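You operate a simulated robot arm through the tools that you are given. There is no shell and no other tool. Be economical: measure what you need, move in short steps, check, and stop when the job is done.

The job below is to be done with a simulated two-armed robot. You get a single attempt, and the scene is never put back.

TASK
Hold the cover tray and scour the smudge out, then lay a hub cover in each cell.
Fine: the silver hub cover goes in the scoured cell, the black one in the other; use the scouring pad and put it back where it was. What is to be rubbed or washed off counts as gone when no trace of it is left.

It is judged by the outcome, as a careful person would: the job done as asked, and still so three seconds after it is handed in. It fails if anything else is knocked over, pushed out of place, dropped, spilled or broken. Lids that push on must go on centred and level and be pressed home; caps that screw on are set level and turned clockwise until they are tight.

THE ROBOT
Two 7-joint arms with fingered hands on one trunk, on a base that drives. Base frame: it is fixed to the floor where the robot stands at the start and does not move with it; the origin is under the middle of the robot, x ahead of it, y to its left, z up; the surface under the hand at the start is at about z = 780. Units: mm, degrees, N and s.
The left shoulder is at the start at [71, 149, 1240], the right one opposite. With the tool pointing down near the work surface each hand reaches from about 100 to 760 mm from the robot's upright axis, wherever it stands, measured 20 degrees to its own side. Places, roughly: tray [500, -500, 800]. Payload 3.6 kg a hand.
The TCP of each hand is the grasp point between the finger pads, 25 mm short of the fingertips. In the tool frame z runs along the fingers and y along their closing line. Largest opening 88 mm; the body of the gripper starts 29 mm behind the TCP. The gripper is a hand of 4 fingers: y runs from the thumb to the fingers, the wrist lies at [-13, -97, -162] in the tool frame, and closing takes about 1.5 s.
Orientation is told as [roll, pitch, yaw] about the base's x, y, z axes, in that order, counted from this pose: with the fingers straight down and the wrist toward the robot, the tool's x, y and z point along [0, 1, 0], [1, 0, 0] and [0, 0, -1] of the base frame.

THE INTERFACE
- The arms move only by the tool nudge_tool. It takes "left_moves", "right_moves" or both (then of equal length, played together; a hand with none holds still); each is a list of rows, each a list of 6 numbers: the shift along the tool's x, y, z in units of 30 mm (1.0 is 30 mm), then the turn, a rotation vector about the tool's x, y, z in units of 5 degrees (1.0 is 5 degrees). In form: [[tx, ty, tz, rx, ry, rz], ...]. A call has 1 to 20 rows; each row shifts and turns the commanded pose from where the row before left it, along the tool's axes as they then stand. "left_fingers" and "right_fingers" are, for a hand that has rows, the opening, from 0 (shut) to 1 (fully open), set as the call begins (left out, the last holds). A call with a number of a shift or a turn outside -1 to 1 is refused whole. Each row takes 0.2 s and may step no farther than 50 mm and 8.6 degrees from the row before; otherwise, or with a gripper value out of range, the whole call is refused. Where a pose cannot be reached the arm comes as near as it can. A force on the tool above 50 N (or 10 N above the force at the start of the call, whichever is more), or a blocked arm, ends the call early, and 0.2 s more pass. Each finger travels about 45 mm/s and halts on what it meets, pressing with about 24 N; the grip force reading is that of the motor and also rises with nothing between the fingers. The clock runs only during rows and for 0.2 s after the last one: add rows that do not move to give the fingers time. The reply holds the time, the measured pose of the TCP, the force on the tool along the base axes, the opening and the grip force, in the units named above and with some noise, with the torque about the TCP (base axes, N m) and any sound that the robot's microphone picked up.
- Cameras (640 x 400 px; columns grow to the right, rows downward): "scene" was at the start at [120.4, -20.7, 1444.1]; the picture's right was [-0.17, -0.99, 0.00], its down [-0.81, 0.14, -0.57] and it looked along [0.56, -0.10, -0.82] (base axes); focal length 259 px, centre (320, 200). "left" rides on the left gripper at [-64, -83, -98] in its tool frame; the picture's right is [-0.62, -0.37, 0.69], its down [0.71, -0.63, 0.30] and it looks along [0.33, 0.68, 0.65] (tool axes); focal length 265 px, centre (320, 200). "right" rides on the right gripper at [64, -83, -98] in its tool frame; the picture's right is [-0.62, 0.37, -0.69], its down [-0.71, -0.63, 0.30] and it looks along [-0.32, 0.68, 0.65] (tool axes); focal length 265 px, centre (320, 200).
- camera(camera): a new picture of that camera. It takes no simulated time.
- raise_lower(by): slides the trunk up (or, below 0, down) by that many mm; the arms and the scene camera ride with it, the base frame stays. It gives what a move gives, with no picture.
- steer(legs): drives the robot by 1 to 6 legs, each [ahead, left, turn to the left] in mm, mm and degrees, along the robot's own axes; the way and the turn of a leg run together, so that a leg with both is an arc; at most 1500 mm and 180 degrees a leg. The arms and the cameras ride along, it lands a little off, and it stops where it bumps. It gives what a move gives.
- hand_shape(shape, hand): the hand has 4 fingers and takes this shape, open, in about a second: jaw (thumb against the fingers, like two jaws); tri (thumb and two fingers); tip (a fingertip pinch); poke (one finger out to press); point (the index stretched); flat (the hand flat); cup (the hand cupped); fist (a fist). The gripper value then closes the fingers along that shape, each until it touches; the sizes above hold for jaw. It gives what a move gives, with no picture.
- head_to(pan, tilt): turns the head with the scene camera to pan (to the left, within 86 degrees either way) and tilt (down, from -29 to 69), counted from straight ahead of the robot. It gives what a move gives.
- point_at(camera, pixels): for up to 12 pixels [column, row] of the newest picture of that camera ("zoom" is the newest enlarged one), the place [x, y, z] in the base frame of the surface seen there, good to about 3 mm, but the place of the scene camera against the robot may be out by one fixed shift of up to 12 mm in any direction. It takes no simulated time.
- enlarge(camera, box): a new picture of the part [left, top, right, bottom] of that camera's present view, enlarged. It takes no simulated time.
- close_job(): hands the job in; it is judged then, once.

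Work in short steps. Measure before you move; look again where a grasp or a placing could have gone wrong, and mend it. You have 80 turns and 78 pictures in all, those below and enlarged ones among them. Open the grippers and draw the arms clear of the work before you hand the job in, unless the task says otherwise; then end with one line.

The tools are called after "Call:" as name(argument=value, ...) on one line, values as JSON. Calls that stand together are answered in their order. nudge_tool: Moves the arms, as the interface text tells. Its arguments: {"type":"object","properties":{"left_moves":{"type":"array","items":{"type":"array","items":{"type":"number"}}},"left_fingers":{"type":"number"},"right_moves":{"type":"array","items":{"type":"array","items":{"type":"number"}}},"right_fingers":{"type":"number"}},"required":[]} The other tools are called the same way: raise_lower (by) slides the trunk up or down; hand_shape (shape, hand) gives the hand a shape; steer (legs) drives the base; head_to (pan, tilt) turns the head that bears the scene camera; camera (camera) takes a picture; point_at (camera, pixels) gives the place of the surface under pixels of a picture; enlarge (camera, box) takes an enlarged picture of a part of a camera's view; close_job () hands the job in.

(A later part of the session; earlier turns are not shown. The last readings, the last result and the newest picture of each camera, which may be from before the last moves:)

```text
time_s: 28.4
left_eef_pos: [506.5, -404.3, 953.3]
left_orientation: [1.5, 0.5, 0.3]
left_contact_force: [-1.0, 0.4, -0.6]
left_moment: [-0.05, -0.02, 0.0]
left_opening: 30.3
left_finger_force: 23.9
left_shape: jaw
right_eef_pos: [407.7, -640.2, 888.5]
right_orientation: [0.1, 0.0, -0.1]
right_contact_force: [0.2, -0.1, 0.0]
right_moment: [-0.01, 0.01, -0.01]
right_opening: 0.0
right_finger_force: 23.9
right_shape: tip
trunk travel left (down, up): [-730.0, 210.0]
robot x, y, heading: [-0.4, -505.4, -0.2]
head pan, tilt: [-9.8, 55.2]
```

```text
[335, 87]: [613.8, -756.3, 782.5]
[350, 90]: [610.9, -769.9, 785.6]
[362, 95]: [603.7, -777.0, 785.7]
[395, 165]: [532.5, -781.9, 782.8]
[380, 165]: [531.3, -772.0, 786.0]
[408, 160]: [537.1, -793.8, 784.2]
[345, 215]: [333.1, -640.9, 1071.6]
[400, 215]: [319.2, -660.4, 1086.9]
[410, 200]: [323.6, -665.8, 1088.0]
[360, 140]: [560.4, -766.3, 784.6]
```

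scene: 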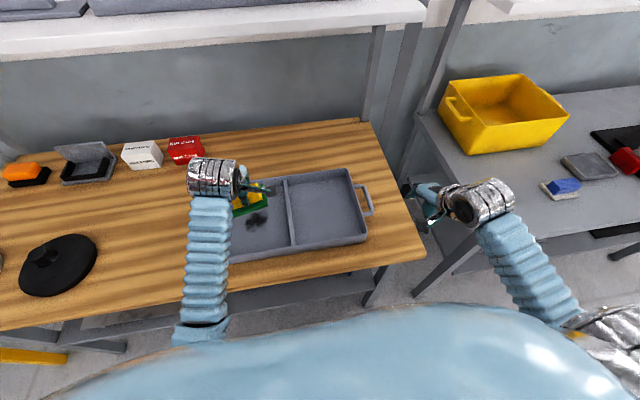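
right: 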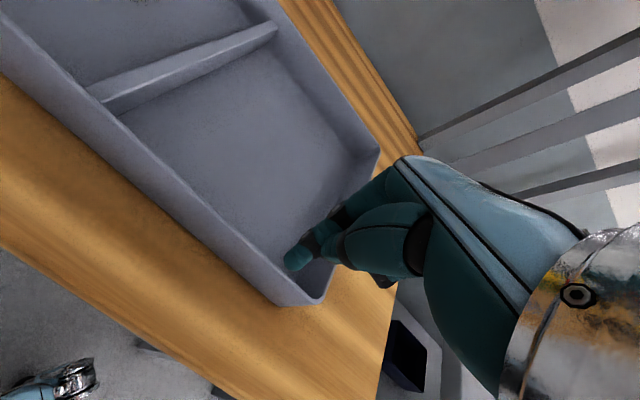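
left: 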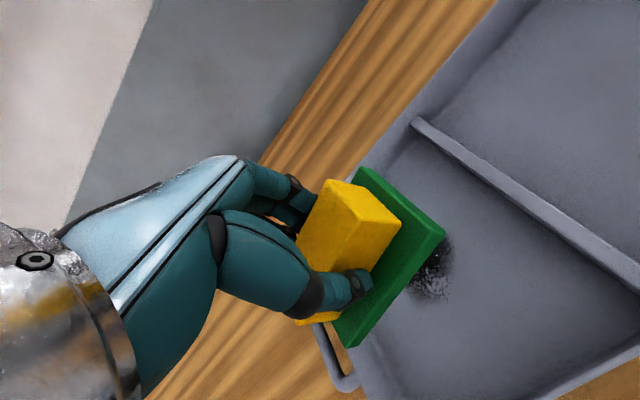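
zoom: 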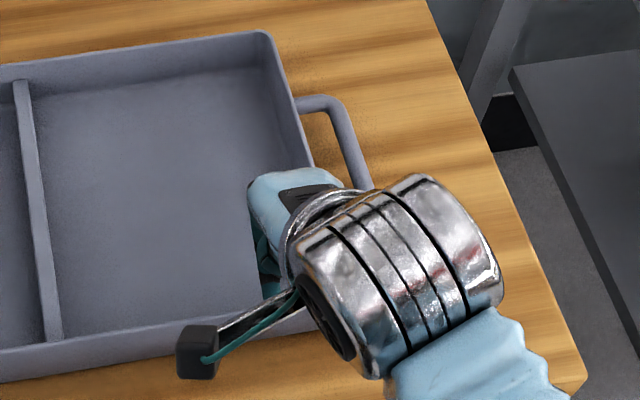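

The fingertip pinch closes with the tips in contact. I open it, lower over the wall (x≈407), close, and test with a 2 mm lift.

Call:
nudge_tool(right_moves=[[0, 0, 0, 0, 0, 0], [0, 0, 0, 0, 0, 0], [0, 0, 0, 0, 0, 0], [0, 0, 0, 0, 0, 0], [0, 0, 0, 0, 0, 0], [0, 0, 0.8, 0, 0, 0], [0, 0, 0.8, 0, 0, 0], [0, 0, 0.75, 0, 0, 0]], right_fingers=1)

Call:
nudge_tool(right_moves=[[0, 0, 0, 0, 0, 0], [0, 0, 0, 0, 0, 0], [0, 0, 0, 0, 0, 0], [0, 0, 0, 0, 0, 0], [0, 0, 0, 0, 0, 0], [0, 0, 0, 0, 0, 0], [0, 0, 0, 0, 0, 0], [0, 0, 0, 0, 0, 0]], right_fingers=0)

Call:
enlarge(camera="right", box=[240, 150, 440, 330])

Call:
nudge_tool(right_moves=[[0, 0, -0.08, 0, 0, 0], [0, 0, 0, 0, 0, 0]])

Call:
nudge_tool(right_moves=[[0, 0, 0.08, 0, 0, 0], [0, 0, 0, 0, 0, 0]])

```text
time_s: 30.2
left_eef_pos: [506.2, -404.6, 954.0]
left_orientation: [1.3, 0.4, 0.3]
left_contact_force: [0.5, -0.5, -1.1]
left_moment: [0.0, -0.03, -0.06]
left_opening: 30.1
left_finger_force: 23.8
left_shape: jaw
right_eef_pos: [408.7, -637.7, 821.1]
right_orientation: [0.1, -0.9, -0.2]
right_contact_force: [5.6, -3.0, 18.7]
right_moment: [-0.15, -0.03, 0.01]
right_opening: 87.5
right_finger_force: 0.0
right_shape: tip
trunk travel left (down, up): [-730.0, 210.0]
robot x, y, heading: [-1.5, -505.2, -0.3]
head pan, tilt: [-9.8, 55.2]
```

```text
time_s: 32.0
left_eef_pos: [505.9, -404.4, 952.9]
left_orientation: [1.4, 0.4, 0.3]
left_contact_force: [-0.7, -0.4, -0.8]
left_moment: [0.0, 0.0, 0.04]
left_opening: 30.1
left_finger_force: 24.1
left_shape: jaw
right_eef_pos: [407.1, -636.0, 821.1]
right_orientation: [0.2, -0.7, -0.1]
right_contact_force: [10.1, -6.0, 26.6]
right_moment: [-0.18, -0.07, 0.02]
right_opening: 0.1
right_finger_force: 24.7
right_shape: tip
trunk travel left (down, up): [-730.0, 210.0]
robot x, y, heading: [0.8, -510.1, -0.0]
head pan, tilt: [-9.8, 55.2]
```

```text
2.22 times, centred on (340, 240) of right
```

zoom: 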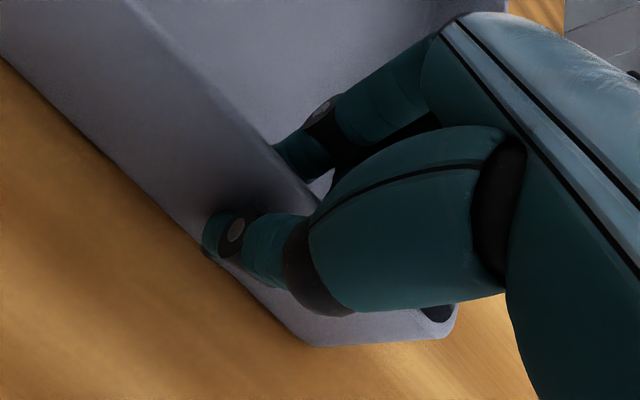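

```text
time_s: 32.6
left_eef_pos: [505.7, -404.7, 951.9]
left_orientation: [1.3, 0.4, 0.3]
left_contact_force: [0.2, -0.5, -0.1]
left_moment: [0.06, -0.01, -0.01]
left_opening: 30.3
left_finger_force: 23.8
left_shape: jaw
right_eef_pos: [406.6, -636.5, 821.4]
right_orientation: [0.2, -0.3, 0.0]
right_contact_force: [8.1, -1.0, 18.1]
right_moment: [-0.19, -0.06, 0.04]
right_opening: 0.2
right_finger_force: 24.1
right_shape: tip
trunk travel left (down, up): [-730.0, 210.0]
robot x, y, heading: [-6.8, -506.2, -0.1]
head pan, tilt: [-9.8, 55.2]
```

```text
time_s: 33.2
left_eef_pos: [504.7, -403.0, 953.3]
left_orientation: [1.3, 0.4, 0.3]
left_contact_force: [0.0, 0.2, -1.3]
left_moment: [-0.01, 0.0, -0.05]
left_opening: 30.4
left_finger_force: 24.2
left_shape: jaw
right_eef_pos: [405.9, -637.9, 820.7]
right_orientation: [0.2, -0.5, 0.0]
right_contact_force: [7.3, 3.4, 24.6]
right_moment: [-0.2, 0.03, 0.09]
right_opening: 0.0
right_finger_force: 23.8
right_shape: tip
trunk travel left (down, up): [-730.0, 210.0]
robot x, y, heading: [-3.6, -503.3, -0.1]
head pan, tilt: [-9.8, 55.2]
```

In this shape a folded finger presses on the tray (~25 N down). I'll lift 6 mm to see whether the pinch itself also grips the wall.

Call:
nudge_tool(right_moves=[[0, 0, -0.2, 0, 0, 0], [0, 0, 0, 0, 0, 0], [0, 0, 0, 0, 0, 0]])

Call:
nudge_tool(right_moves=[[0, 0, -0.15, 0, 0, 0], [0, 0, 0, 0, 0, 0], [0, 0, 0, 0, 0, 0]])

Call:
camera(camera="right")

```text
time_s: 34.0
left_eef_pos: [506.9, -403.2, 952.9]
left_orientation: [1.3, 0.4, 0.3]
left_contact_force: [-1.1, 0.4, -0.8]
left_moment: [0.01, -0.02, 0.0]
left_opening: 29.9
left_finger_force: 24.3
left_shape: jaw
right_eef_pos: [405.5, -639.5, 822.4]
right_orientation: [0.1, 0.3, -0.1]
right_contact_force: [-0.2, 1.5, 1.6]
right_moment: [-0.14, 0.01, 0.03]
right_opening: 0.0
right_finger_force: 24.3
right_shape: tip
trunk travel left (down, up): [-730.0, 210.0]
robot x, y, heading: [0.2, -502.1, -0.0]
head pan, tilt: [-9.8, 55.2]
```

```text
time_s: 34.8
left_eef_pos: [505.8, -407.1, 953.4]
left_orientation: [1.4, 0.6, 0.3]
left_contact_force: [0.2, -0.2, -0.1]
left_moment: [-0.02, 0.04, -0.02]
left_opening: 30.7
left_finger_force: 23.9
left_shape: jaw
right_eef_pos: [403.6, -640.5, 828.7]
right_orientation: [0.0, -0.1, -0.2]
right_contact_force: [-1.1, -0.7, -2.0]
right_moment: [-0.17, 0.09, -0.03]
right_opening: 0.1
right_finger_force: 24.1
right_shape: tip
trunk travel left (down, up): [-730.0, 210.0]
robot x, y, heading: [-1.2, -506.5, -0.1]
head pan, tilt: [-9.8, 55.2]
```

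```text
40 pictures are left
```

right: 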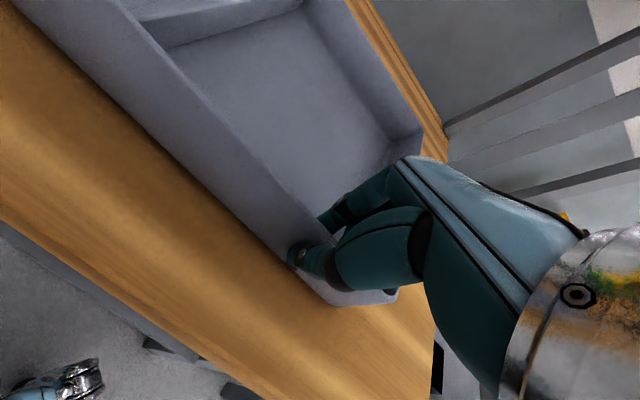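

A downward pull of about 2 N and a steady moment show the wall is now gripped. I lower back about 8 mm so the tray is seated and lightly pressed.

Call:
nudge_tool(right_moves=[[0, 0, 0.15, 0, 0, 0], [0, 0, 0.13, 0, 0, 0], [0, 0, 0, 0, 0, 0]])

Call:
camera(camera="left")

Call:
camera(camera="scene")

```text
time_s: 35.6
left_eef_pos: [505.5, -405.0, 953.0]
left_orientation: [1.4, 0.5, 0.3]
left_contact_force: [0.3, -0.6, -0.3]
left_moment: [-0.04, -0.02, -0.01]
left_opening: 30.5
left_finger_force: 24.5
left_shape: jaw
right_eef_pos: [404.7, -638.8, 821.8]
right_orientation: [0.1, -0.2, -0.1]
right_contact_force: [-0.1, -1.6, 10.0]
right_moment: [-0.09, 0.01, 0.02]
right_opening: 0.0
right_finger_force: 23.9
right_shape: tip
trunk travel left (down, up): [-730.0, 210.0]
robot x, y, heading: [-3.2, -505.7, -0.0]
head pan, tilt: [-9.8, 55.2]
```

```text
39 pictures are left
```

left: 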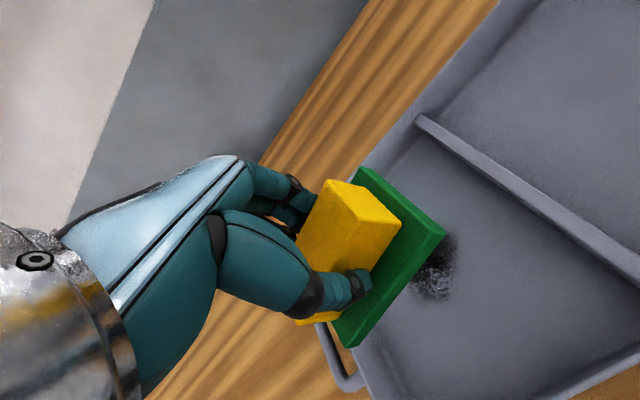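

```text
38 pictures are left
```

scene: 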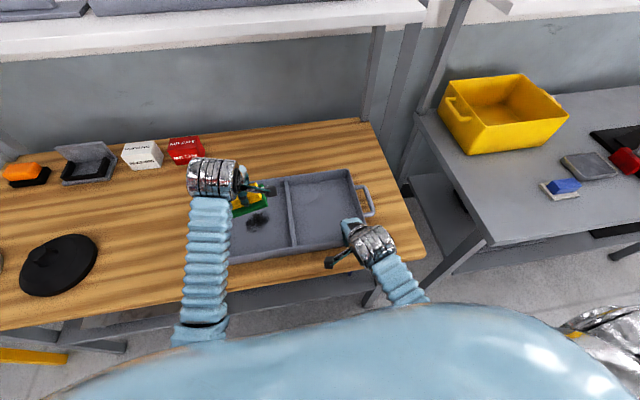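

The hold is seated (10 N). I measure the smudge and the left cell's borders from the present left view.

Call:
point_at(camera="left", pixels=[[440, 285], [450, 240], [412, 285], [452, 268], [430, 130], [600, 260], [520, 190], [375, 385], [345, 365], [500, 300]])

Call:
point_at(camera="scene", pixels=[[258, 220], [247, 226], [272, 185], [285, 182], [295, 245], [292, 200], [232, 258]])

```text
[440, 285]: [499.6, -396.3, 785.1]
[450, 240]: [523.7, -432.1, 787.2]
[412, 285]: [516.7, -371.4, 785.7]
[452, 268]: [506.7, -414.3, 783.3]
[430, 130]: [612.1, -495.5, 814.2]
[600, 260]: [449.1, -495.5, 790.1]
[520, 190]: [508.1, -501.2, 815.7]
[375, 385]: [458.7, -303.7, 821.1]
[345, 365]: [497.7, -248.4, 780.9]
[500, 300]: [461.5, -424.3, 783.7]
```

```text
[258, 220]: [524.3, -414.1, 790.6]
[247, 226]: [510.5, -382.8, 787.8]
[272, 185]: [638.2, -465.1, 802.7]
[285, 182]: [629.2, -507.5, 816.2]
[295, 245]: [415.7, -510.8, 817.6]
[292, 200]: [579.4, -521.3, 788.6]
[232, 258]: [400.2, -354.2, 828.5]
```

The smudge is centred at about (519,−402), 60 mm across. I level the pad, centre it and lower to just above the floor (z≈832).

Call:
nudge_tool(left_moves=[[0.1, 0.44, 0.5, -0.1, -0.28, 0.06], [0, 0, 0.9, 0, 0, 0], [0, 0, 0.9, 0, 0, 0], [0, 0, 0.9, 0, 0, 0], [0, 0, 0.8, 0, 0, 0], [0, 0, 0, 0, 0, 0]])

Call:
nudge_tool(left_moves=[[0, 0, 0.1, 0, 0, 0], [0, 0, 0.1, 0, 0, 0], [0, 0, 0, 0, 0, 0]])

```text
time_s: 37.0
left_eef_pos: [518.7, -403.8, 833.4]
left_orientation: [-0.1, -0.2, 0.1]
left_contact_force: [-0.9, -1.4, 1.0]
left_moment: [0.04, -0.01, 0.0]
left_opening: 30.5
left_finger_force: 24.4
left_shape: jaw
right_eef_pos: [404.7, -638.9, 822.0]
right_orientation: [0.2, -0.3, -0.1]
right_contact_force: [6.1, -3.1, 18.2]
right_moment: [-0.2, -0.06, 0.01]
right_opening: 0.1
right_finger_force: 24.2
right_shape: tip
trunk travel left (down, up): [-730.0, 210.0]
robot x, y, heading: [0.5, -504.1, -0.1]
head pan, tilt: [-9.8, 55.2]
```

```text
time_s: 37.8
left_eef_pos: [520.0, -401.9, 827.4]
left_orientation: [-0.2, -0.1, 0.1]
left_contact_force: [1.1, -2.3, 3.9]
left_moment: [0.07, -0.06, -0.03]
left_opening: 30.8
left_finger_force: 24.7
left_shape: jaw
right_eef_pos: [403.5, -639.3, 821.8]
right_orientation: [0.0, -0.4, -0.1]
right_contact_force: [6.6, -2.2, 17.1]
right_moment: [-0.2, 0.0, 0.05]
right_opening: 0.1
right_finger_force: 23.9
right_shape: tip
trunk travel left (down, up): [-730.0, 210.0]
robot x, y, heading: [-4.9, -504.5, -0.1]
head pan, tilt: [-9.8, 55.2]
```

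The pad touches (≈4 N). I press 2 mm deeper and rub with strokes in x and y.

Call:
nudge_tool(left_moves=[[0, 0, 0.08, 0, 0, 0], [0, 0.7, 0, 0, 0, 0], [0, 0.7, 0, 0, 0, 0], [0, -0.7, 0, 0, 0, 0], [0, -0.7, 0, 0, 0, 0], [0, -0.7, 0, 0, 0, 0], [0, -0.7, 0, 0, 0, 0], [0, 0.7, 0, 0, 0, 0], [0, 0.7, 0, 0, 0, 0], [0.4, 0, 0, 0, 0, 0], [0.4, 0, 0, 0, 0, 0], [-0.8, 0, 0, 0, 0, 0], [-0.8, 0, 0, 0, 0, 0], [0.8, 0, 0, 0, 0, 0], [0.8, 0, 0, 0, 0, 0], [-0.8, 0, 0, 0, 0, 0], [0, 0, 0, 0, 0, 0]])

Call:
camera(camera="left")

```text
time_s: 41.4
left_eef_pos: [518.2, -402.4, 826.9]
left_orientation: [-0.4, -0.1, 0.0]
left_contact_force: [0.1, -0.7, 0.1]
left_moment: [0.03, 0.0, 0.0]
left_opening: 30.5
left_finger_force: 23.7
left_shape: jaw
right_eef_pos: [403.8, -639.0, 822.4]
right_orientation: [0.0, -0.1, -0.1]
right_contact_force: [1.0, -2.6, 17.8]
right_moment: [-0.14, 0.03, -0.01]
right_opening: 0.1
right_finger_force: 24.2
right_shape: tip
trunk travel left (down, up): [-730.0, 210.0]
robot x, y, heading: [-3.3, -504.2, -0.1]
head pan, tilt: [-9.8, 55.2]
```

```text
37 pictures are left
```

left: 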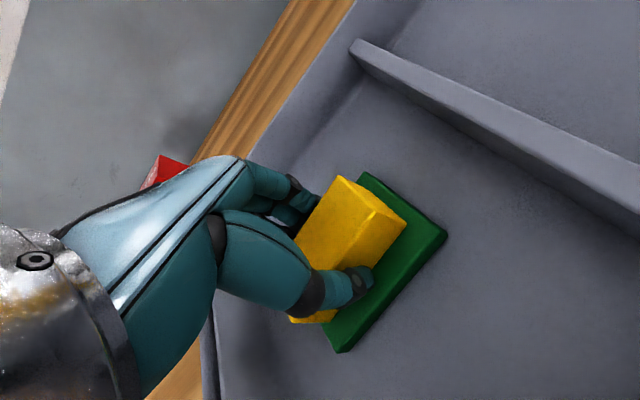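

The force faded to zero at the end, so I press another 3 mm and rub again over a wider pattern.

Call:
nudge_tool(left_moves=[[0, 0, 0.1, 0, 0, 0], [0.5, 0.7, 0.03, 0, 0, 0], [0.5, 0.7, 0, 0, 0, 0], [0, -0.8, 0, 0, 0, 0], [0, -0.8, 0, 0, 0, 0], [0, -0.8, 0, 0, 0, 0], [-0.6, 0, 0, 0, 0, 0], [-0.6, 0.8, 0, 0, 0, 0], [0, 0.8, 0, 0, 0, 0], [0, 0.8, 0, 0, 0, 0], [-0.6, 0, 0, 0, 0, 0], [-0.2, -0.8, 0, 0, 0, 0], [0, -0.8, 0, 0, 0, 0], [0, -0.8, 0, 0, 0, 0], [0.8, 0, 0, 0, 0, 0], [0.8, 0.6, 0, 0, 0, 0], [-0.6, 0.4, 0, 0, 0, 0], [0, 0, 0, 0, 0, 0]])

Call:
nudge_tool(left_moves=[[0, 0, 0.05, 0, 0, 0], [0.5, 0, 0, 0, 0, 0], [-0.8, 0, 0, 0, 0, 0], [0.8, 0.3, 0, 0, 0, 0], [-0.8, 0.3, 0, 0, 0, 0], [0.8, -0.6, 0, 0, 0, 0], [-0.8, -0.6, 0, 0, 0, 0], [0.8, -0.3, 0, 0, 0, 0], [-0.8, 0.4, 0, 0, 0, 0], [0.3, 0.5, 0, 0, 0, 0], [0, 0, 0, 0, 0, 0]])

```text
time_s: 45.2
left_eef_pos: [515.4, -399.8, 822.0]
left_orientation: [-0.1, -0.4, 0.1]
left_contact_force: [-4.7, 9.7, 14.6]
left_moment: [0.21, 0.15, 0.05]
left_opening: 31.7
left_finger_force: 24.1
left_shape: jaw
right_eef_pos: [401.9, -639.4, 821.9]
right_orientation: [-0.1, -0.3, -0.2]
right_contact_force: [4.9, -3.9, 14.2]
right_moment: [-0.08, -0.02, 0.01]
right_opening: 0.3
right_finger_force: 24.2
right_shape: tip
trunk travel left (down, up): [-730.0, 210.0]
robot x, y, heading: [3.1, -504.7, -0.2]
head pan, tilt: [-9.8, 55.2]
```

```text
time_s: 47.6
left_eef_pos: [513.8, -402.8, 821.3]
left_orientation: [-0.4, -0.2, -0.2]
left_contact_force: [-12.7, -8.6, 22.1]
left_moment: [-0.22, 0.77, -0.1]
left_opening: 32.6
left_finger_force: 24.0
left_shape: jaw
right_eef_pos: [400.5, -639.9, 821.9]
right_orientation: [0.2, -0.4, -0.1]
right_contact_force: [7.8, 2.6, 10.6]
right_moment: [-0.16, -0.12, 0.0]
right_opening: 0.0
right_finger_force: 24.0
right_shape: tip
trunk travel left (down, up): [-730.0, 210.0]
robot x, y, heading: [-0.2, -507.4, -0.1]
head pan, tilt: [-9.8, 55.2]
```

Those strokes pressed firmly (15–22 N). I lift the pad 100 mm and inspect the cell.

Call:
nudge_tool(left_moves=[[0, 0, -0.3, 0, 0, 0], [0, 0, -0.8, 0, 0, 0], [0, 0, -0.8, 0, 0, 0], [0, 0, -0.9, 0, 0, 0], [0.7, 0, -0.8, 0, 0, 0], [0.8, 0, -0.6, 0, 0, 0], [0.8, 0, 0, 0, 0, 0], [0.8, 0, 0, 0, 0, 0]])

Call:
camera(camera="left")

Call:
enlarge(camera="scene", box=[200, 150, 400, 280])

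```text
time_s: 49.4
left_eef_pos: [519.9, -306.7, 947.0]
left_orientation: [-0.2, -0.3, 0.0]
left_contact_force: [-0.5, -0.9, -0.4]
left_moment: [0.0, -0.02, 0.02]
left_opening: 31.2
left_finger_force: 23.7
left_shape: jaw
right_eef_pos: [402.8, -640.0, 821.0]
right_orientation: [-0.1, -0.2, -0.1]
right_contact_force: [-1.6, -3.5, 18.7]
right_moment: [-0.07, 0.0, -0.01]
right_opening: 0.0
right_finger_force: 24.3
right_shape: tip
trunk travel left (down, up): [-730.0, 210.0]
robot x, y, heading: [2.1, -507.4, -0.0]
head pan, tilt: [-9.8, 55.2]
```

```text
36 pictures are left
```

left: 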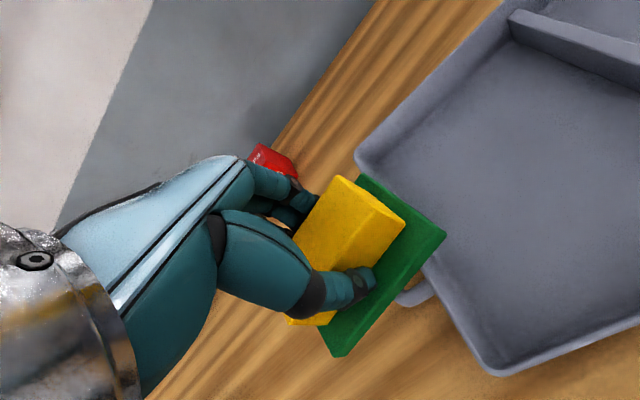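

```text
3.08 times, centred on (300, 215) of scene
```

zoom: 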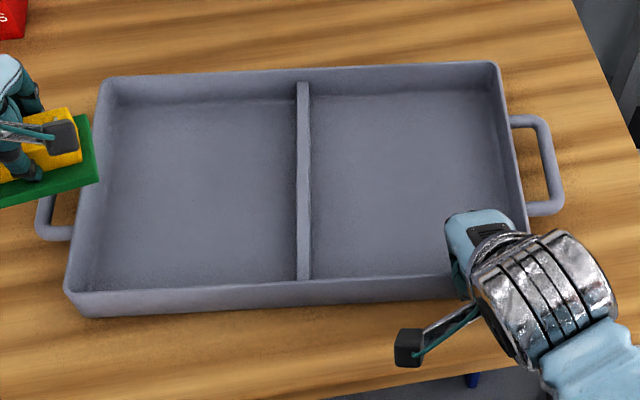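

The smudge seems gone; I check the spot at higher magnification.

Call:
enlarge(camera="left", box=[420, 20, 640, 370])

Call:
enlarge(camera="scene", box=[220, 165, 310, 250])

```text
1.14 times, centred on (530, 195) of left
```

zoom: 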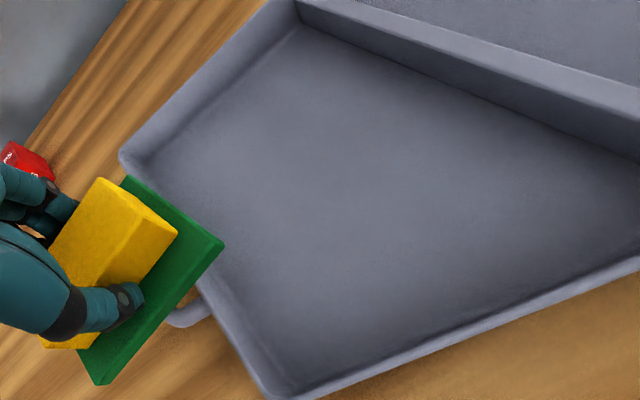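

```text
4.71 times, centred on (265, 208) of scene
```

zoom: 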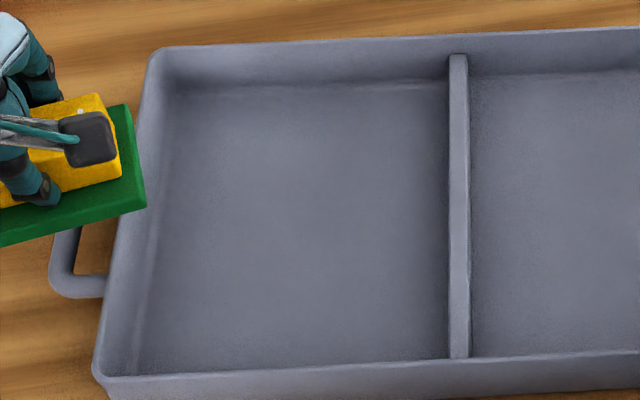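

The cell is clean. I open the right hand, raise it clear, and drive 210 mm back left to return the pad.

Call:
nudge_tool(right_moves=[[0, 0, 0, 0, 0, 0], [0, 0, 0, 0, 0, 0], [0, 0, 0, 0, 0, 0], [0, 0, 0, 0, 0, 0], [0, 0, 0, 0, 0, 0], [0, 0, 0, 0, 0, 0], [0, 0, -0.5, 0, 0, 0], [0, 0, -0.9, 0, 0, 0], [0, 0, -0.9, 0, 0, 0], [0, 0, -0.9, 0, 0, 0], [0, 0, -0.9, 0, 0, 0], [0, 0, -0.9, 0, 0, 0]], right_fingers=1)

Call:
steer(legs=[[0, 210, 0]])

Call:
camera(camera="scene")

Call:
camera(camera="left")

```text
time_s: 52.0
left_eef_pos: [521.2, -308.1, 945.8]
left_orientation: [-0.2, -0.1, 0.0]
left_contact_force: [0.2, 0.7, -0.3]
left_moment: [0.03, -0.02, 0.02]
left_opening: 31.5
left_finger_force: 24.1
left_shape: jaw
right_eef_pos: [403.9, -641.8, 970.5]
right_orientation: [0.1, 0.1, -0.1]
right_contact_force: [-0.5, 0.7, -0.9]
right_moment: [0.04, 0.0, -0.02]
right_opening: 87.6
right_finger_force: 0.1
right_shape: tip
trunk travel left (down, up): [-730.0, 210.0]
robot x, y, heading: [1.0, -507.2, 0.0]
head pan, tilt: [-9.8, 55.2]
```

```text
time_s: 55.4
left_eef_pos: [522.3, -99.9, 945.9]
left_orientation: [-0.2, 0.0, -0.1]
left_contact_force: [0.2, -0.5, -0.7]
left_moment: [0.01, 0.03, -0.02]
left_opening: 31.5
left_finger_force: 23.7
left_shape: jaw
right_eef_pos: [404.1, -432.6, 970.7]
right_orientation: [0.1, 0.0, 0.0]
right_contact_force: [-0.4, -0.2, -0.2]
right_moment: [-0.01, -0.01, -0.02]
right_opening: 87.5
right_finger_force: 0.0
right_shape: tip
trunk travel left (down, up): [-730.0, 210.0]
robot x, y, heading: [-1.6, -291.2, -0.1]
head pan, tilt: [-9.8, 55.2]
```

```text
32 pictures are left
```

scene: 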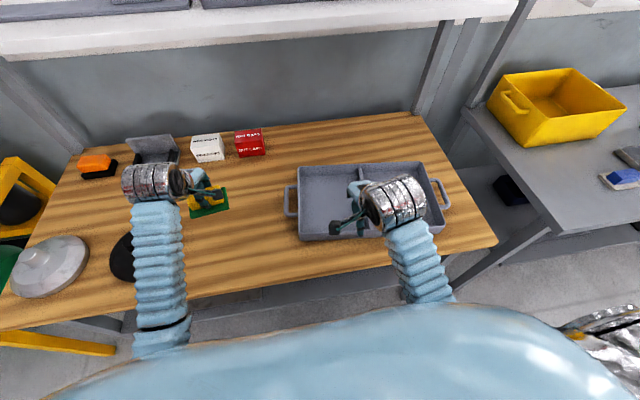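

```text
31 pictures are left
```

left: 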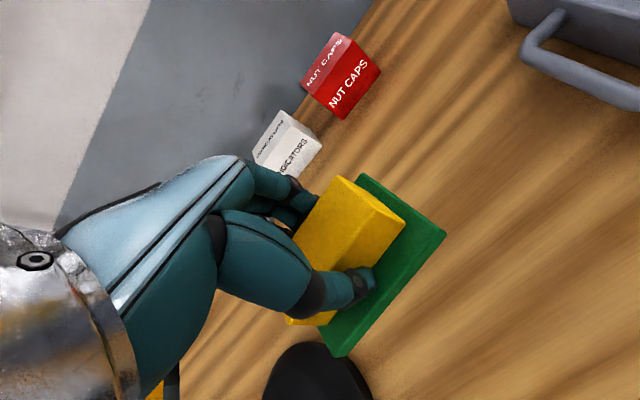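

The pad's grip looks nearly unchanged. I bring it over its original spot (470.5,−96.5) and lower to just above the table.

Call:
nudge_tool(left_moves=[[0.11, -0.86, 0, 0, 0, 0], [0, -0.86, 0, 0, 0, 0], [0, 0, 0.9, 0, 0, 0], [0, 0, 0.9, 0, 0, 0], [0, 0, 0.9, 0, 0, 0], [0, 0, 0.8, 0, 0, 0], [0, 0, 0.4, 0, 0, 0], [0, 0, 0, 0, 0, 0]])

Call:
camera(camera="left")

```text
time_s: 57.2
left_eef_pos: [470.0, -97.2, 830.2]
left_orientation: [-0.2, 0.0, -0.1]
left_contact_force: [0.7, 0.0, -0.6]
left_moment: [-0.02, 0.03, -0.03]
left_opening: 31.0
left_finger_force: 23.6
left_shape: jaw
right_eef_pos: [404.2, -431.6, 971.4]
right_orientation: [0.1, 0.0, -0.1]
right_contact_force: [-0.4, 0.3, 0.5]
right_moment: [0.02, 0.0, 0.02]
right_opening: 87.7
right_finger_force: 0.0
right_shape: tip
trunk travel left (down, up): [-730.0, 210.0]
robot x, y, heading: [-3.1, -291.6, -0.3]
head pan, tilt: [-9.8, 55.2]
```

```text
30 pictures are left
```

left: 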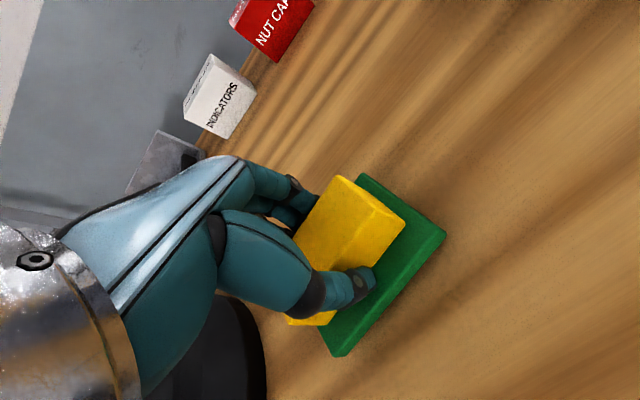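

I check the pad's corner positions against the original ones.

Call:
point_at(camera="left", pixels=[[443, 233], [362, 178], [340, 350], [330, 325], [342, 180], [402, 220]])

Call:
nudge_tool(left_moves=[[0, 0, 0.1, 0, 0, 0], [0, 0, 0.1, 0, 0, 0], [0, 0, 0, 0, 0, 0]])

```text
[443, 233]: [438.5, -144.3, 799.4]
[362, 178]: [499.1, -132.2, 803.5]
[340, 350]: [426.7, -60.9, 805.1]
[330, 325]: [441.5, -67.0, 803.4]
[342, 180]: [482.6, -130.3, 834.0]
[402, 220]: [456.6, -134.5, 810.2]
```

```text
time_s: 58.0
left_eef_pos: [471.1, -94.9, 822.6]
left_orientation: [-0.3, 0.0, -0.1]
left_contact_force: [0.1, 0.5, -1.0]
left_moment: [0.0, 0.0, -0.02]
left_opening: 31.0
left_finger_force: 23.6
left_shape: jaw
right_eef_pos: [403.5, -431.7, 970.0]
right_orientation: [0.0, -0.1, -0.2]
right_contact_force: [0.6, 0.2, -0.1]
right_moment: [0.03, -0.03, 0.03]
right_opening: 87.8
right_finger_force: 0.0
right_shape: tip
trunk travel left (down, up): [-730.0, 210.0]
robot x, y, heading: [0.8, -292.0, -0.3]
head pan, tilt: [-9.8, 55.2]
```

Just above contact. I lower a bit more and take a zoom to check the pad's yaw before releasing.

Call:
nudge_tool(left_moves=[[0, 0, 0.06, 0, 0, 0], [0, 0, 0, 0, 0, 0]])

Call:
enlarge(camera="left", box=[260, 150, 480, 370])

Call:
point_at(camera="zoom", pixels=[[450, 145], [310, 50], [258, 355], [400, 205], [350, 260], [270, 62], [375, 140], [300, 200], [240, 340]])

```text
time_s: 58.6
left_eef_pos: [471.7, -93.6, 820.4]
left_orientation: [-0.1, 0.0, -0.1]
left_contact_force: [-0.9, 0.1, -0.3]
left_moment: [0.04, 0.0, -0.02]
left_opening: 31.3
left_finger_force: 24.0
left_shape: jaw
right_eef_pos: [404.0, -430.7, 970.9]
right_orientation: [0.0, 0.0, -0.1]
right_contact_force: [0.7, 0.1, 0.3]
right_moment: [0.01, 0.01, -0.01]
right_opening: 87.6
right_finger_force: 0.1
right_shape: tip
trunk travel left (down, up): [-730.0, 210.0]
robot x, y, heading: [-0.9, -289.8, -0.0]
head pan, tilt: [-9.8, 55.2]
```

```text
1.82 times, centred on (370, 260) of left
```

zoom: 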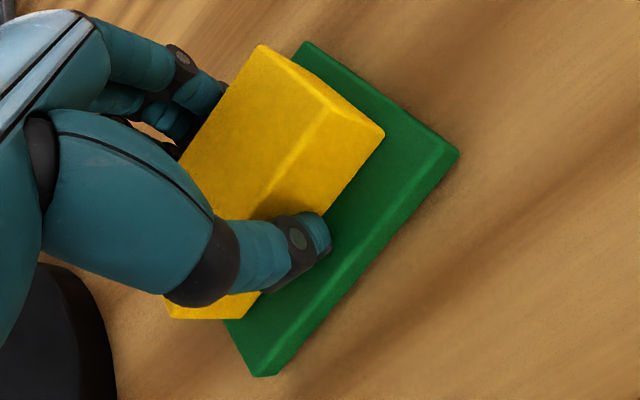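

```text
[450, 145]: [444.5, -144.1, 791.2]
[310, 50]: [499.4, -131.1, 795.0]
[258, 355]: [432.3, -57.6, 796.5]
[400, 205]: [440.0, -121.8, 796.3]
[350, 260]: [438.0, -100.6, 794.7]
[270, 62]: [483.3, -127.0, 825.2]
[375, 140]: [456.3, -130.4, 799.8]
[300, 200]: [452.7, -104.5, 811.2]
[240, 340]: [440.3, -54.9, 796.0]
```

The pad has turned about +8° in the grip and sits about 6 mm near. I lift 10 mm, yaw −8°, shift +5 mm in x and set it down.

Call:
nudge_tool(left_moves=[[0, 0, -0.35, 0, 0, 0], [0, 0, 0, 0, 0, 0.8], [0, 0, 0, 0, 0, 0.8], [0, 0.17, 0, 0, 0, 0], [0, 0, 0.2, 0, 0, 0], [0, 0, 0.13, 0, 0, 0], [0, 0, 0, 0, 0, 0]])

Call:
enlarge(camera="left", box=[260, 150, 480, 370])

Call:
point_at(camera="zoom", pixels=[[450, 145], [310, 50], [258, 355], [400, 205], [350, 260], [270, 62], [375, 140], [300, 200], [240, 340]])

```text
time_s: 60.2
left_eef_pos: [476.3, -95.0, 822.0]
left_orientation: [-0.2, -0.2, -8.1]
left_contact_force: [-0.1, -0.3, -1.3]
left_moment: [0.01, 0.02, 0.03]
left_opening: 31.2
left_finger_force: 23.8
left_shape: jaw
right_eef_pos: [404.2, -431.6, 970.3]
right_orientation: [0.0, 0.0, -0.1]
right_contact_force: [-0.8, -0.7, 0.0]
right_moment: [0.01, -0.04, 0.04]
right_opening: 87.7
right_finger_force: 0.0
right_shape: tip
trunk travel left (down, up): [-730.0, 210.0]
robot x, y, heading: [0.3, -293.5, -0.2]
head pan, tilt: [-9.8, 55.2]
```

```text
1.82 times, centred on (370, 260) of left
```

zoom: 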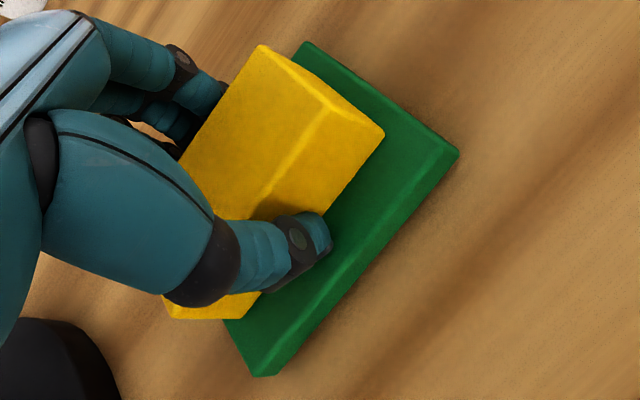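

```text
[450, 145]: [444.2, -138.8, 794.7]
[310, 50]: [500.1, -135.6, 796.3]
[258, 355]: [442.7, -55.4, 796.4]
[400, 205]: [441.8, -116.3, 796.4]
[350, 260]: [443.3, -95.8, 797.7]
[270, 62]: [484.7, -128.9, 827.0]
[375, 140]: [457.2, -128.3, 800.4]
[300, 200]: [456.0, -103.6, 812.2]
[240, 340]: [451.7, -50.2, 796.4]
```

Corners now match the original within a few mm, about 3–4 mm above the table. I lower until contact.

Call:
nudge_tool(left_moves=[[0, 0, 0.1, 0, 0, 0], [0, 0, 0.05, 0, 0, 0], [0, 0, 0, 0, 0, 0]])

```text
time_s: 61.0
left_eef_pos: [474.5, -94.5, 817.6]
left_orientation: [-0.2, -0.2, -8.1]
left_contact_force: [-1.4, 0.5, 5.5]
left_moment: [0.02, 0.04, 0.01]
left_opening: 31.4
left_finger_force: 23.4
left_shape: jaw
right_eef_pos: [404.2, -431.7, 971.2]
right_orientation: [0.1, 0.0, 0.0]
right_contact_force: [0.3, -0.7, 0.2]
right_moment: [0.01, -0.01, -0.02]
right_opening: 87.5
right_finger_force: 0.1
right_shape: tip
trunk travel left (down, up): [-730.0, 210.0]
robot x, y, heading: [-0.3, -291.2, -0.2]
head pan, tilt: [-9.8, 55.2]
```

The pad is on the table (5.5 N). I open the left hand and lift it straight up, then look.

Call:
nudge_tool(left_moves=[[0, 0, 0, 0, 0, 0], [0, 0, 0, 0, 0, 0], [0, 0, 0, 0, 0, 0], [0, 0, 0, 0, 0, 0], [0, 0, 0, 0, 0, 0], [0, 0, 0, 0, 0, 0], [0, 0, -0.8, 0, 0, 0], [0, 0, -0.9, 0, 0, 0], [0, 0, -0.9, 0, 0, 0], [0, 0, -0.9, 0, 0, -0.8], [0, 0, -0.9, 0, 0, -0.82], [0, 0, -0.9, 0, 0, 0]], left_fingers=1)

Call:
camera(camera="left")

Call:
camera(camera="scene")

Call:
camera(camera="right")

```text
time_s: 63.6
left_eef_pos: [476.1, -95.4, 976.0]
left_orientation: [-0.1, 0.0, 0.2]
left_contact_force: [0.2, 0.1, -0.5]
left_moment: [-0.02, 0.01, 0.01]
left_opening: 87.7
left_finger_force: 0.1
left_shape: jaw
right_eef_pos: [403.8, -431.7, 971.2]
right_orientation: [0.0, 0.1, -0.1]
right_contact_force: [-0.5, -0.5, -0.6]
right_moment: [-0.01, 0.01, 0.04]
right_opening: 88.0
right_finger_force: 0.1
right_shape: tip
trunk travel left (down, up): [-730.0, 210.0]
robot x, y, heading: [-0.6, -290.1, 0.0]
head pan, tilt: [-9.8, 55.2]
```

```text
27 pictures are left
```

left: 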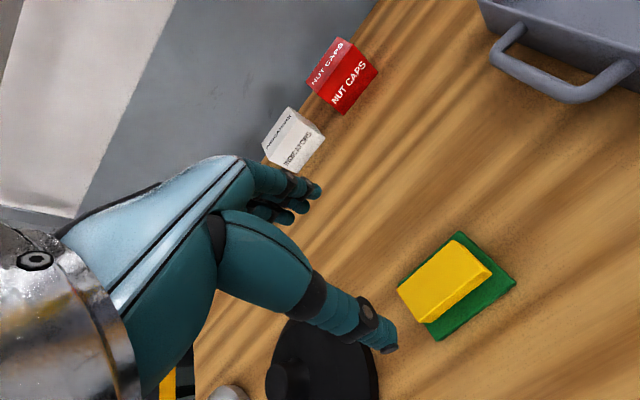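

```text
26 pictures are left
```

scene: 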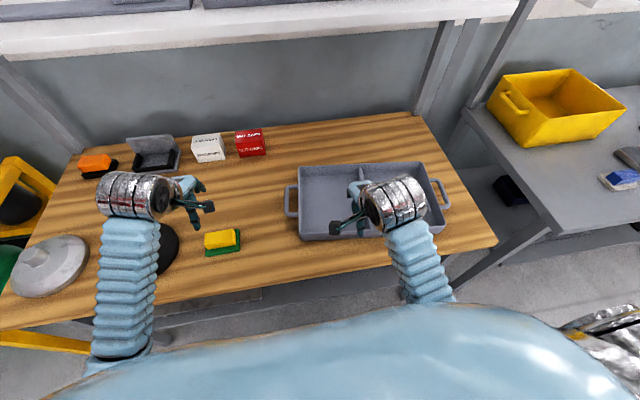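

```text
25 pictures are left
```

right: 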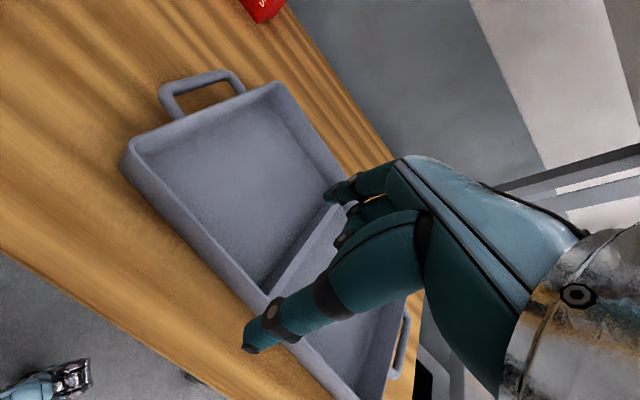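

The pad is back in place. The tray looks slightly rotated, so I measure its corners and handles.

Call:
point_at(camera="right", pixels=[[163, 88], [232, 76], [275, 85], [126, 160], [270, 298], [240, 285], [350, 395], [215, 190], [400, 330]])

Call:
point_at(camera="left", pixels=[[495, 52], [575, 95], [630, 72], [515, 25], [480, 8], [460, 233], [515, 280], [438, 338], [398, 285]])

Call:
point_at(camera="scene", pixels=[[300, 167], [300, 239], [432, 163], [445, 233], [363, 168], [288, 190], [290, 213]])

```text
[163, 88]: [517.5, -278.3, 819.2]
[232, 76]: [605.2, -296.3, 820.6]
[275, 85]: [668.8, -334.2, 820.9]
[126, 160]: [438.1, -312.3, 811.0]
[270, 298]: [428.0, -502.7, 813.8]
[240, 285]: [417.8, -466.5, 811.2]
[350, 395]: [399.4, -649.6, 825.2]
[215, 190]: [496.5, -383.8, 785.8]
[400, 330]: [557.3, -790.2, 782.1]
```

```text
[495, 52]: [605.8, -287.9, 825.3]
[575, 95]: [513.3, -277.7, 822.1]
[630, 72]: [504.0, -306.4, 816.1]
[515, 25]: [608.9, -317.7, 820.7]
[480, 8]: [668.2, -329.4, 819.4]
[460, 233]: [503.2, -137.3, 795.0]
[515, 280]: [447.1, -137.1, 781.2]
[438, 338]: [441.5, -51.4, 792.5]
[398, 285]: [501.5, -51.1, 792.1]
```

```text
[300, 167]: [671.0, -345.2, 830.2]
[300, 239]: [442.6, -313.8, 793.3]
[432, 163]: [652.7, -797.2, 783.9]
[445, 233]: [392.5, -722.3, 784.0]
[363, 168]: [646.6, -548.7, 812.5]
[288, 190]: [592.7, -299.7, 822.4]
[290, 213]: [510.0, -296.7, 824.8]
```

The tray pivoted about 6.6° during scouring: its left end is about 35 mm further back, with the right end in place. I'll put it straight. I drive back right and pinch the right end again; then a closed left hand inside the clean cell pulls the front wall toward me.

Call:
steer(legs=[[0, -212, 0]])

Call:
nudge_tool(left_moves=[[0, 0, 0, 0, 0, 0], [-0.73, 0, 0.6, 0, 0, 0], [-0.73, 0, 0.6, 0, 0, 0], [-0.73, 0, 0.6, 0, 0, 0], [0, 0, 0.6, 0, 0, 0], [0, 0, 0, 0, 0, 0], [0, 0, 0, 0, 0, 0]], left_fingers=0)

Call:
camera(camera="scene")

Call:
camera(camera="left")

```text
time_s: 66.8
left_eef_pos: [477.2, -304.5, 974.4]
left_orientation: [-0.2, 0.0, -0.4]
left_contact_force: [0.5, -0.7, -0.1]
left_moment: [0.02, 0.03, 0.0]
left_opening: 87.8
left_finger_force: 0.1
left_shape: jaw
right_eef_pos: [402.2, -640.4, 970.4]
right_orientation: [0.0, 0.1, -0.5]
right_contact_force: [-0.8, -0.3, 0.4]
right_moment: [0.01, 0.01, 0.01]
right_opening: 87.3
right_finger_force: 0.1
right_shape: tip
trunk travel left (down, up): [-730.0, 210.0]
robot x, y, heading: [-4.0, -499.8, -0.4]
head pan, tilt: [-9.8, 55.2]
```

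```text
time_s: 68.4
left_eef_pos: [476.2, -371.6, 903.8]
left_orientation: [-0.3, 0.0, -0.3]
left_contact_force: [0.0, 0.8, -0.3]
left_moment: [-0.01, 0.01, 0.02]
left_opening: 0.0
left_finger_force: 24.2
left_shape: jaw
right_eef_pos: [401.8, -640.9, 970.6]
right_orientation: [0.2, 0.0, -0.5]
right_contact_force: [0.8, -0.2, 0.2]
right_moment: [-0.06, -0.01, 0.0]
right_opening: 87.5
right_finger_force: 0.1
right_shape: tip
trunk travel left (down, up): [-730.0, 210.0]
robot x, y, heading: [-2.7, -496.6, -0.4]
head pan, tilt: [-9.8, 55.2]
```

```text
24 pictures are left
```

scene: 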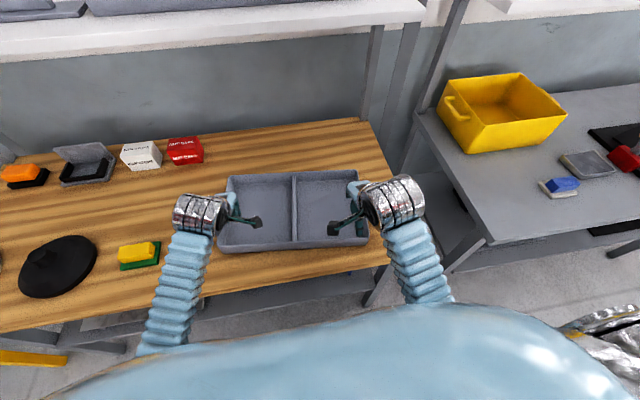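

```text
23 pictures are left
```

left: 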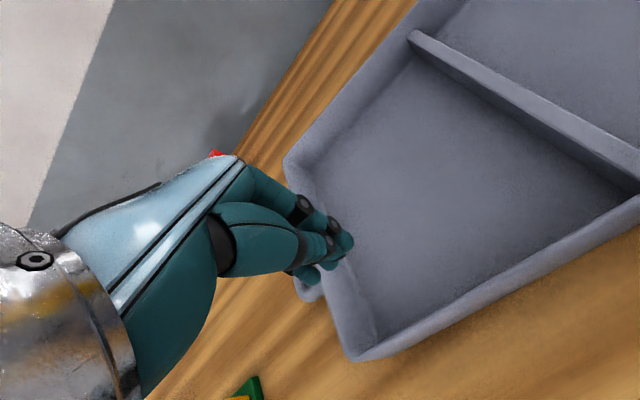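

I measure the tray's wall edges around the left hand before lowering.

Call:
point_at(camera="left", pixels=[[358, 355], [290, 165], [355, 345], [420, 330], [500, 285], [600, 215], [415, 35], [322, 215], [345, 250], [400, 340], [600, 205], [380, 300]])

Call:
point_at(camera="scene", pixels=[[220, 250], [257, 252], [300, 248], [330, 245], [365, 240], [230, 178], [345, 170]])

```text
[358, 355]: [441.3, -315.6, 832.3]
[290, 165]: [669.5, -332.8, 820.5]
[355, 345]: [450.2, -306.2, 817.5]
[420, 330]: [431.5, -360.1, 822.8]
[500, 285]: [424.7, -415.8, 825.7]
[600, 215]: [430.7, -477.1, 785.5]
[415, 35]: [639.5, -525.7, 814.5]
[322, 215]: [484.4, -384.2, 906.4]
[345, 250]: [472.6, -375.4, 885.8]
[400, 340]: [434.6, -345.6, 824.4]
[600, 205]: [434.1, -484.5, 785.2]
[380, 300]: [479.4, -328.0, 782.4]
```

```text
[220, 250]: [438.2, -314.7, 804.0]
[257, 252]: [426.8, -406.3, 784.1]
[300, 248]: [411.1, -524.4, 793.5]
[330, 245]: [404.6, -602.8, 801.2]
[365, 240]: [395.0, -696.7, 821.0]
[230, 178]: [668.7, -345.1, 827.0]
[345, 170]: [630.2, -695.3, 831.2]
```

The front wall slopes from x 438 (y −315) to 395 (y −697), about 6.5°. I lower the right hand onto the wall and pinch, and lower the closed left hand inside the cell at x≈475.

Call:
nudge_tool(right_moves=[[0, 0, 0.9, 0, 0, 0], [0, 0, 0.9, 0, 0, 0], [0, 0, 0.9, 0, 0, 0], [0, 0, 0.9, 0, 0, 0], [0, 0, 0.8, 0, 0, 0], [0, 0, 0.5, 0, 0, 0], [0, 0, 0, 0, 0, 0]], left_moves=[[0, 0, 0.6, 0, 0, 0], [0, 0, 0.6, 0, 0, 0], [0, 0, 0.6, 0, 0, 0], [0, 0, 0.6, 0, 0, 0], [0, 0, 0.4, 0, 0, 0], [0, 0, 0, 0, 0, 0], [0, 0, 0, 0, 0, 0]])

Call:
nudge_tool(right_moves=[[0, 0, 0, 0, 0, 0], [0, 0, 0, 0, 0, 0], [0, 0, 0, 0, 0, 0], [0, 0, 0, 0, 0, 0], [0, 0, 0, 0, 0, 0], [0, 0, 0, 0, 0, 0], [0, 0, 0, 0, 0, 0], [0, 0, 0, 0, 0, 0]], right_fingers=0)

```text
time_s: 70.0
left_eef_pos: [474.6, -371.7, 820.8]
left_orientation: [-0.2, -0.1, -0.3]
left_contact_force: [0.3, 0.1, -0.4]
left_moment: [0.0, 0.0, 0.03]
left_opening: 0.0
left_finger_force: 23.9
left_shape: jaw
right_eef_pos: [402.6, -644.0, 823.9]
right_orientation: [0.1, -0.2, -0.5]
right_contact_force: [0.9, -0.5, 6.6]
right_moment: [-0.11, 0.0, 0.03]
right_opening: 87.6
right_finger_force: 0.0
right_shape: tip
trunk travel left (down, up): [-730.0, 210.0]
robot x, y, heading: [-3.7, -503.2, -0.6]
head pan, tilt: [-9.8, 55.2]
```

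```text
time_s: 71.8
left_eef_pos: [474.6, -371.7, 820.7]
left_orientation: [-0.2, 0.0, -0.3]
left_contact_force: [0.4, 0.0, 0.0]
left_moment: [-0.02, 0.01, 0.0]
left_opening: 0.1
left_finger_force: 24.4
left_shape: jaw
right_eef_pos: [401.6, -643.3, 824.3]
right_orientation: [0.1, -0.1, -0.6]
right_contact_force: [4.3, -1.8, 8.9]
right_moment: [-0.11, 0.0, 0.0]
right_opening: 0.3
right_finger_force: 23.9
right_shape: tip
trunk travel left (down, up): [-730.0, 210.0]
robot x, y, heading: [-2.2, -500.4, -0.6]
head pan, tilt: [-9.8, 55.2]
```

Right holds at about 9 N. I pull the left hand toward the robot 32 mm in small rows.

Call:
nudge_tool(left_moves=[[0, -0.25, 0, 0, 0, 0], [0, -0.25, 0, 0, 0, 0], [0, -0.25, 0, 0, 0, 0], [0, -0.2, 0, 0, 0, 0], [0, -0.12, 0, 0, 0, 0], [0, 0, 0, 0, 0, 0]])

Call:
camera(camera="left")

Call:
point_at(camera="left", pixels=[[560, 290], [500, 330], [600, 260], [630, 240]])

```text
time_s: 73.2
left_eef_pos: [442.9, -370.7, 819.9]
left_orientation: [-0.2, -0.1, -0.3]
left_contact_force: [2.4, 0.9, 2.2]
left_moment: [0.0, 0.08, 0.02]
left_opening: 0.0
left_finger_force: 24.0
left_shape: jaw
right_eef_pos: [400.1, -642.8, 823.6]
right_orientation: [0.1, 0.0, -0.6]
right_contact_force: [0.1, -2.2, 10.3]
right_moment: [-0.09, 0.02, -0.03]
right_opening: 0.0
right_finger_force: 24.2
right_shape: tip
trunk travel left (down, up): [-730.0, 210.0]
robot x, y, heading: [-0.8, -501.8, -0.5]
head pan, tilt: [-9.8, 55.2]
```

```text
22 pictures are left
```

left: 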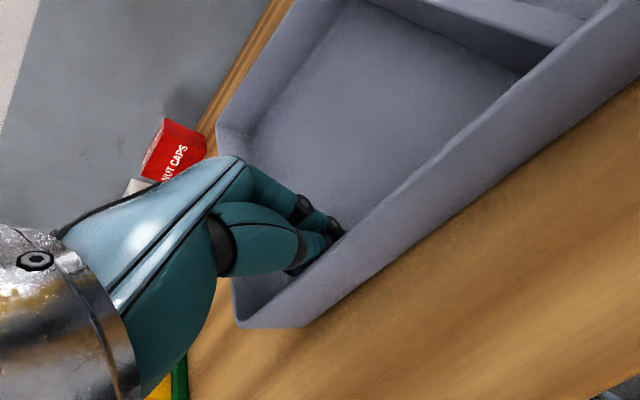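

```text
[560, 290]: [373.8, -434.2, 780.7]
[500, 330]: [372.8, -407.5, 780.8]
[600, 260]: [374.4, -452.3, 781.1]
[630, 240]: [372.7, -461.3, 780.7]
```

Contact just made. I check the wall's present line.

Call:
point_at(camera="left", pixels=[[410, 180], [420, 190], [300, 285], [520, 90], [600, 25], [245, 325], [220, 125], [360, 255]])

```text
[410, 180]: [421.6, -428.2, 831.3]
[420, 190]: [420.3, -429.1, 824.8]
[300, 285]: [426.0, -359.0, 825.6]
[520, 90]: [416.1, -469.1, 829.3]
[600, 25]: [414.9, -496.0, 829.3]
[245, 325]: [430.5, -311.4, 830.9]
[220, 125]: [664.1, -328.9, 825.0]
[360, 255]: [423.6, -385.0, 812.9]
```

The wall at y −370 is at x≈425 with about 4.6° left. I pull another 20 mm.

Call:
nudge_tool(left_moves=[[0, -0.22, 0, 0, 0, 0], [0, -0.22, 0, 0, 0, 0], [0, -0.22, 0, 0, 0, 0], [0, 0, 0, 0, 0, 0]])

Call:
camera(camera="left")

Call:
point_at(camera="left", pixels=[[410, 180], [430, 180], [300, 285], [520, 90], [620, 15], [245, 325], [230, 130], [360, 255]])

```text
time_s: 74.2
left_eef_pos: [423.5, -370.5, 820.0]
left_orientation: [-0.3, -0.2, -0.3]
left_contact_force: [2.1, -0.7, 2.2]
left_moment: [0.01, 0.05, 0.06]
left_opening: 0.3
left_finger_force: 23.8
left_shape: jaw
right_eef_pos: [399.1, -642.5, 824.6]
right_orientation: [0.1, 0.1, -0.6]
right_contact_force: [-5.0, 0.0, 6.5]
right_moment: [-0.1, 0.12, 0.0]
right_opening: 0.0
right_finger_force: 24.3
right_shape: tip
trunk travel left (down, up): [-730.0, 210.0]
robot x, y, heading: [-4.0, -498.0, -0.6]
head pan, tilt: [-9.8, 55.2]
```

```text
21 pictures are left
```

left: 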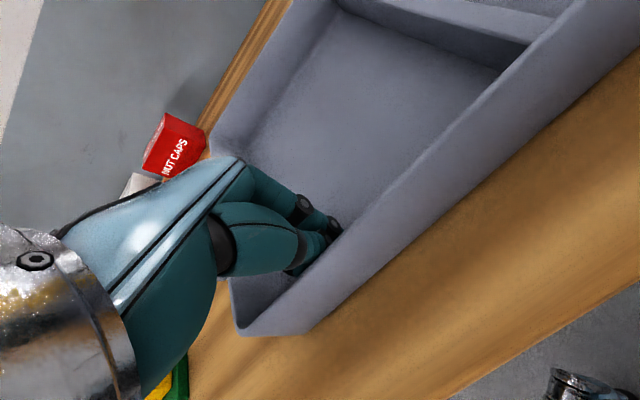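

```text
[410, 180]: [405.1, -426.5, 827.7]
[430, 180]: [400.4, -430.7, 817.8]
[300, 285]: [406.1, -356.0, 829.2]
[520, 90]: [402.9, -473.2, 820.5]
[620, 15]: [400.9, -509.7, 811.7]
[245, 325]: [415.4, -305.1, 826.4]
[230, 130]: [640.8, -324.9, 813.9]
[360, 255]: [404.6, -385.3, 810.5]
```

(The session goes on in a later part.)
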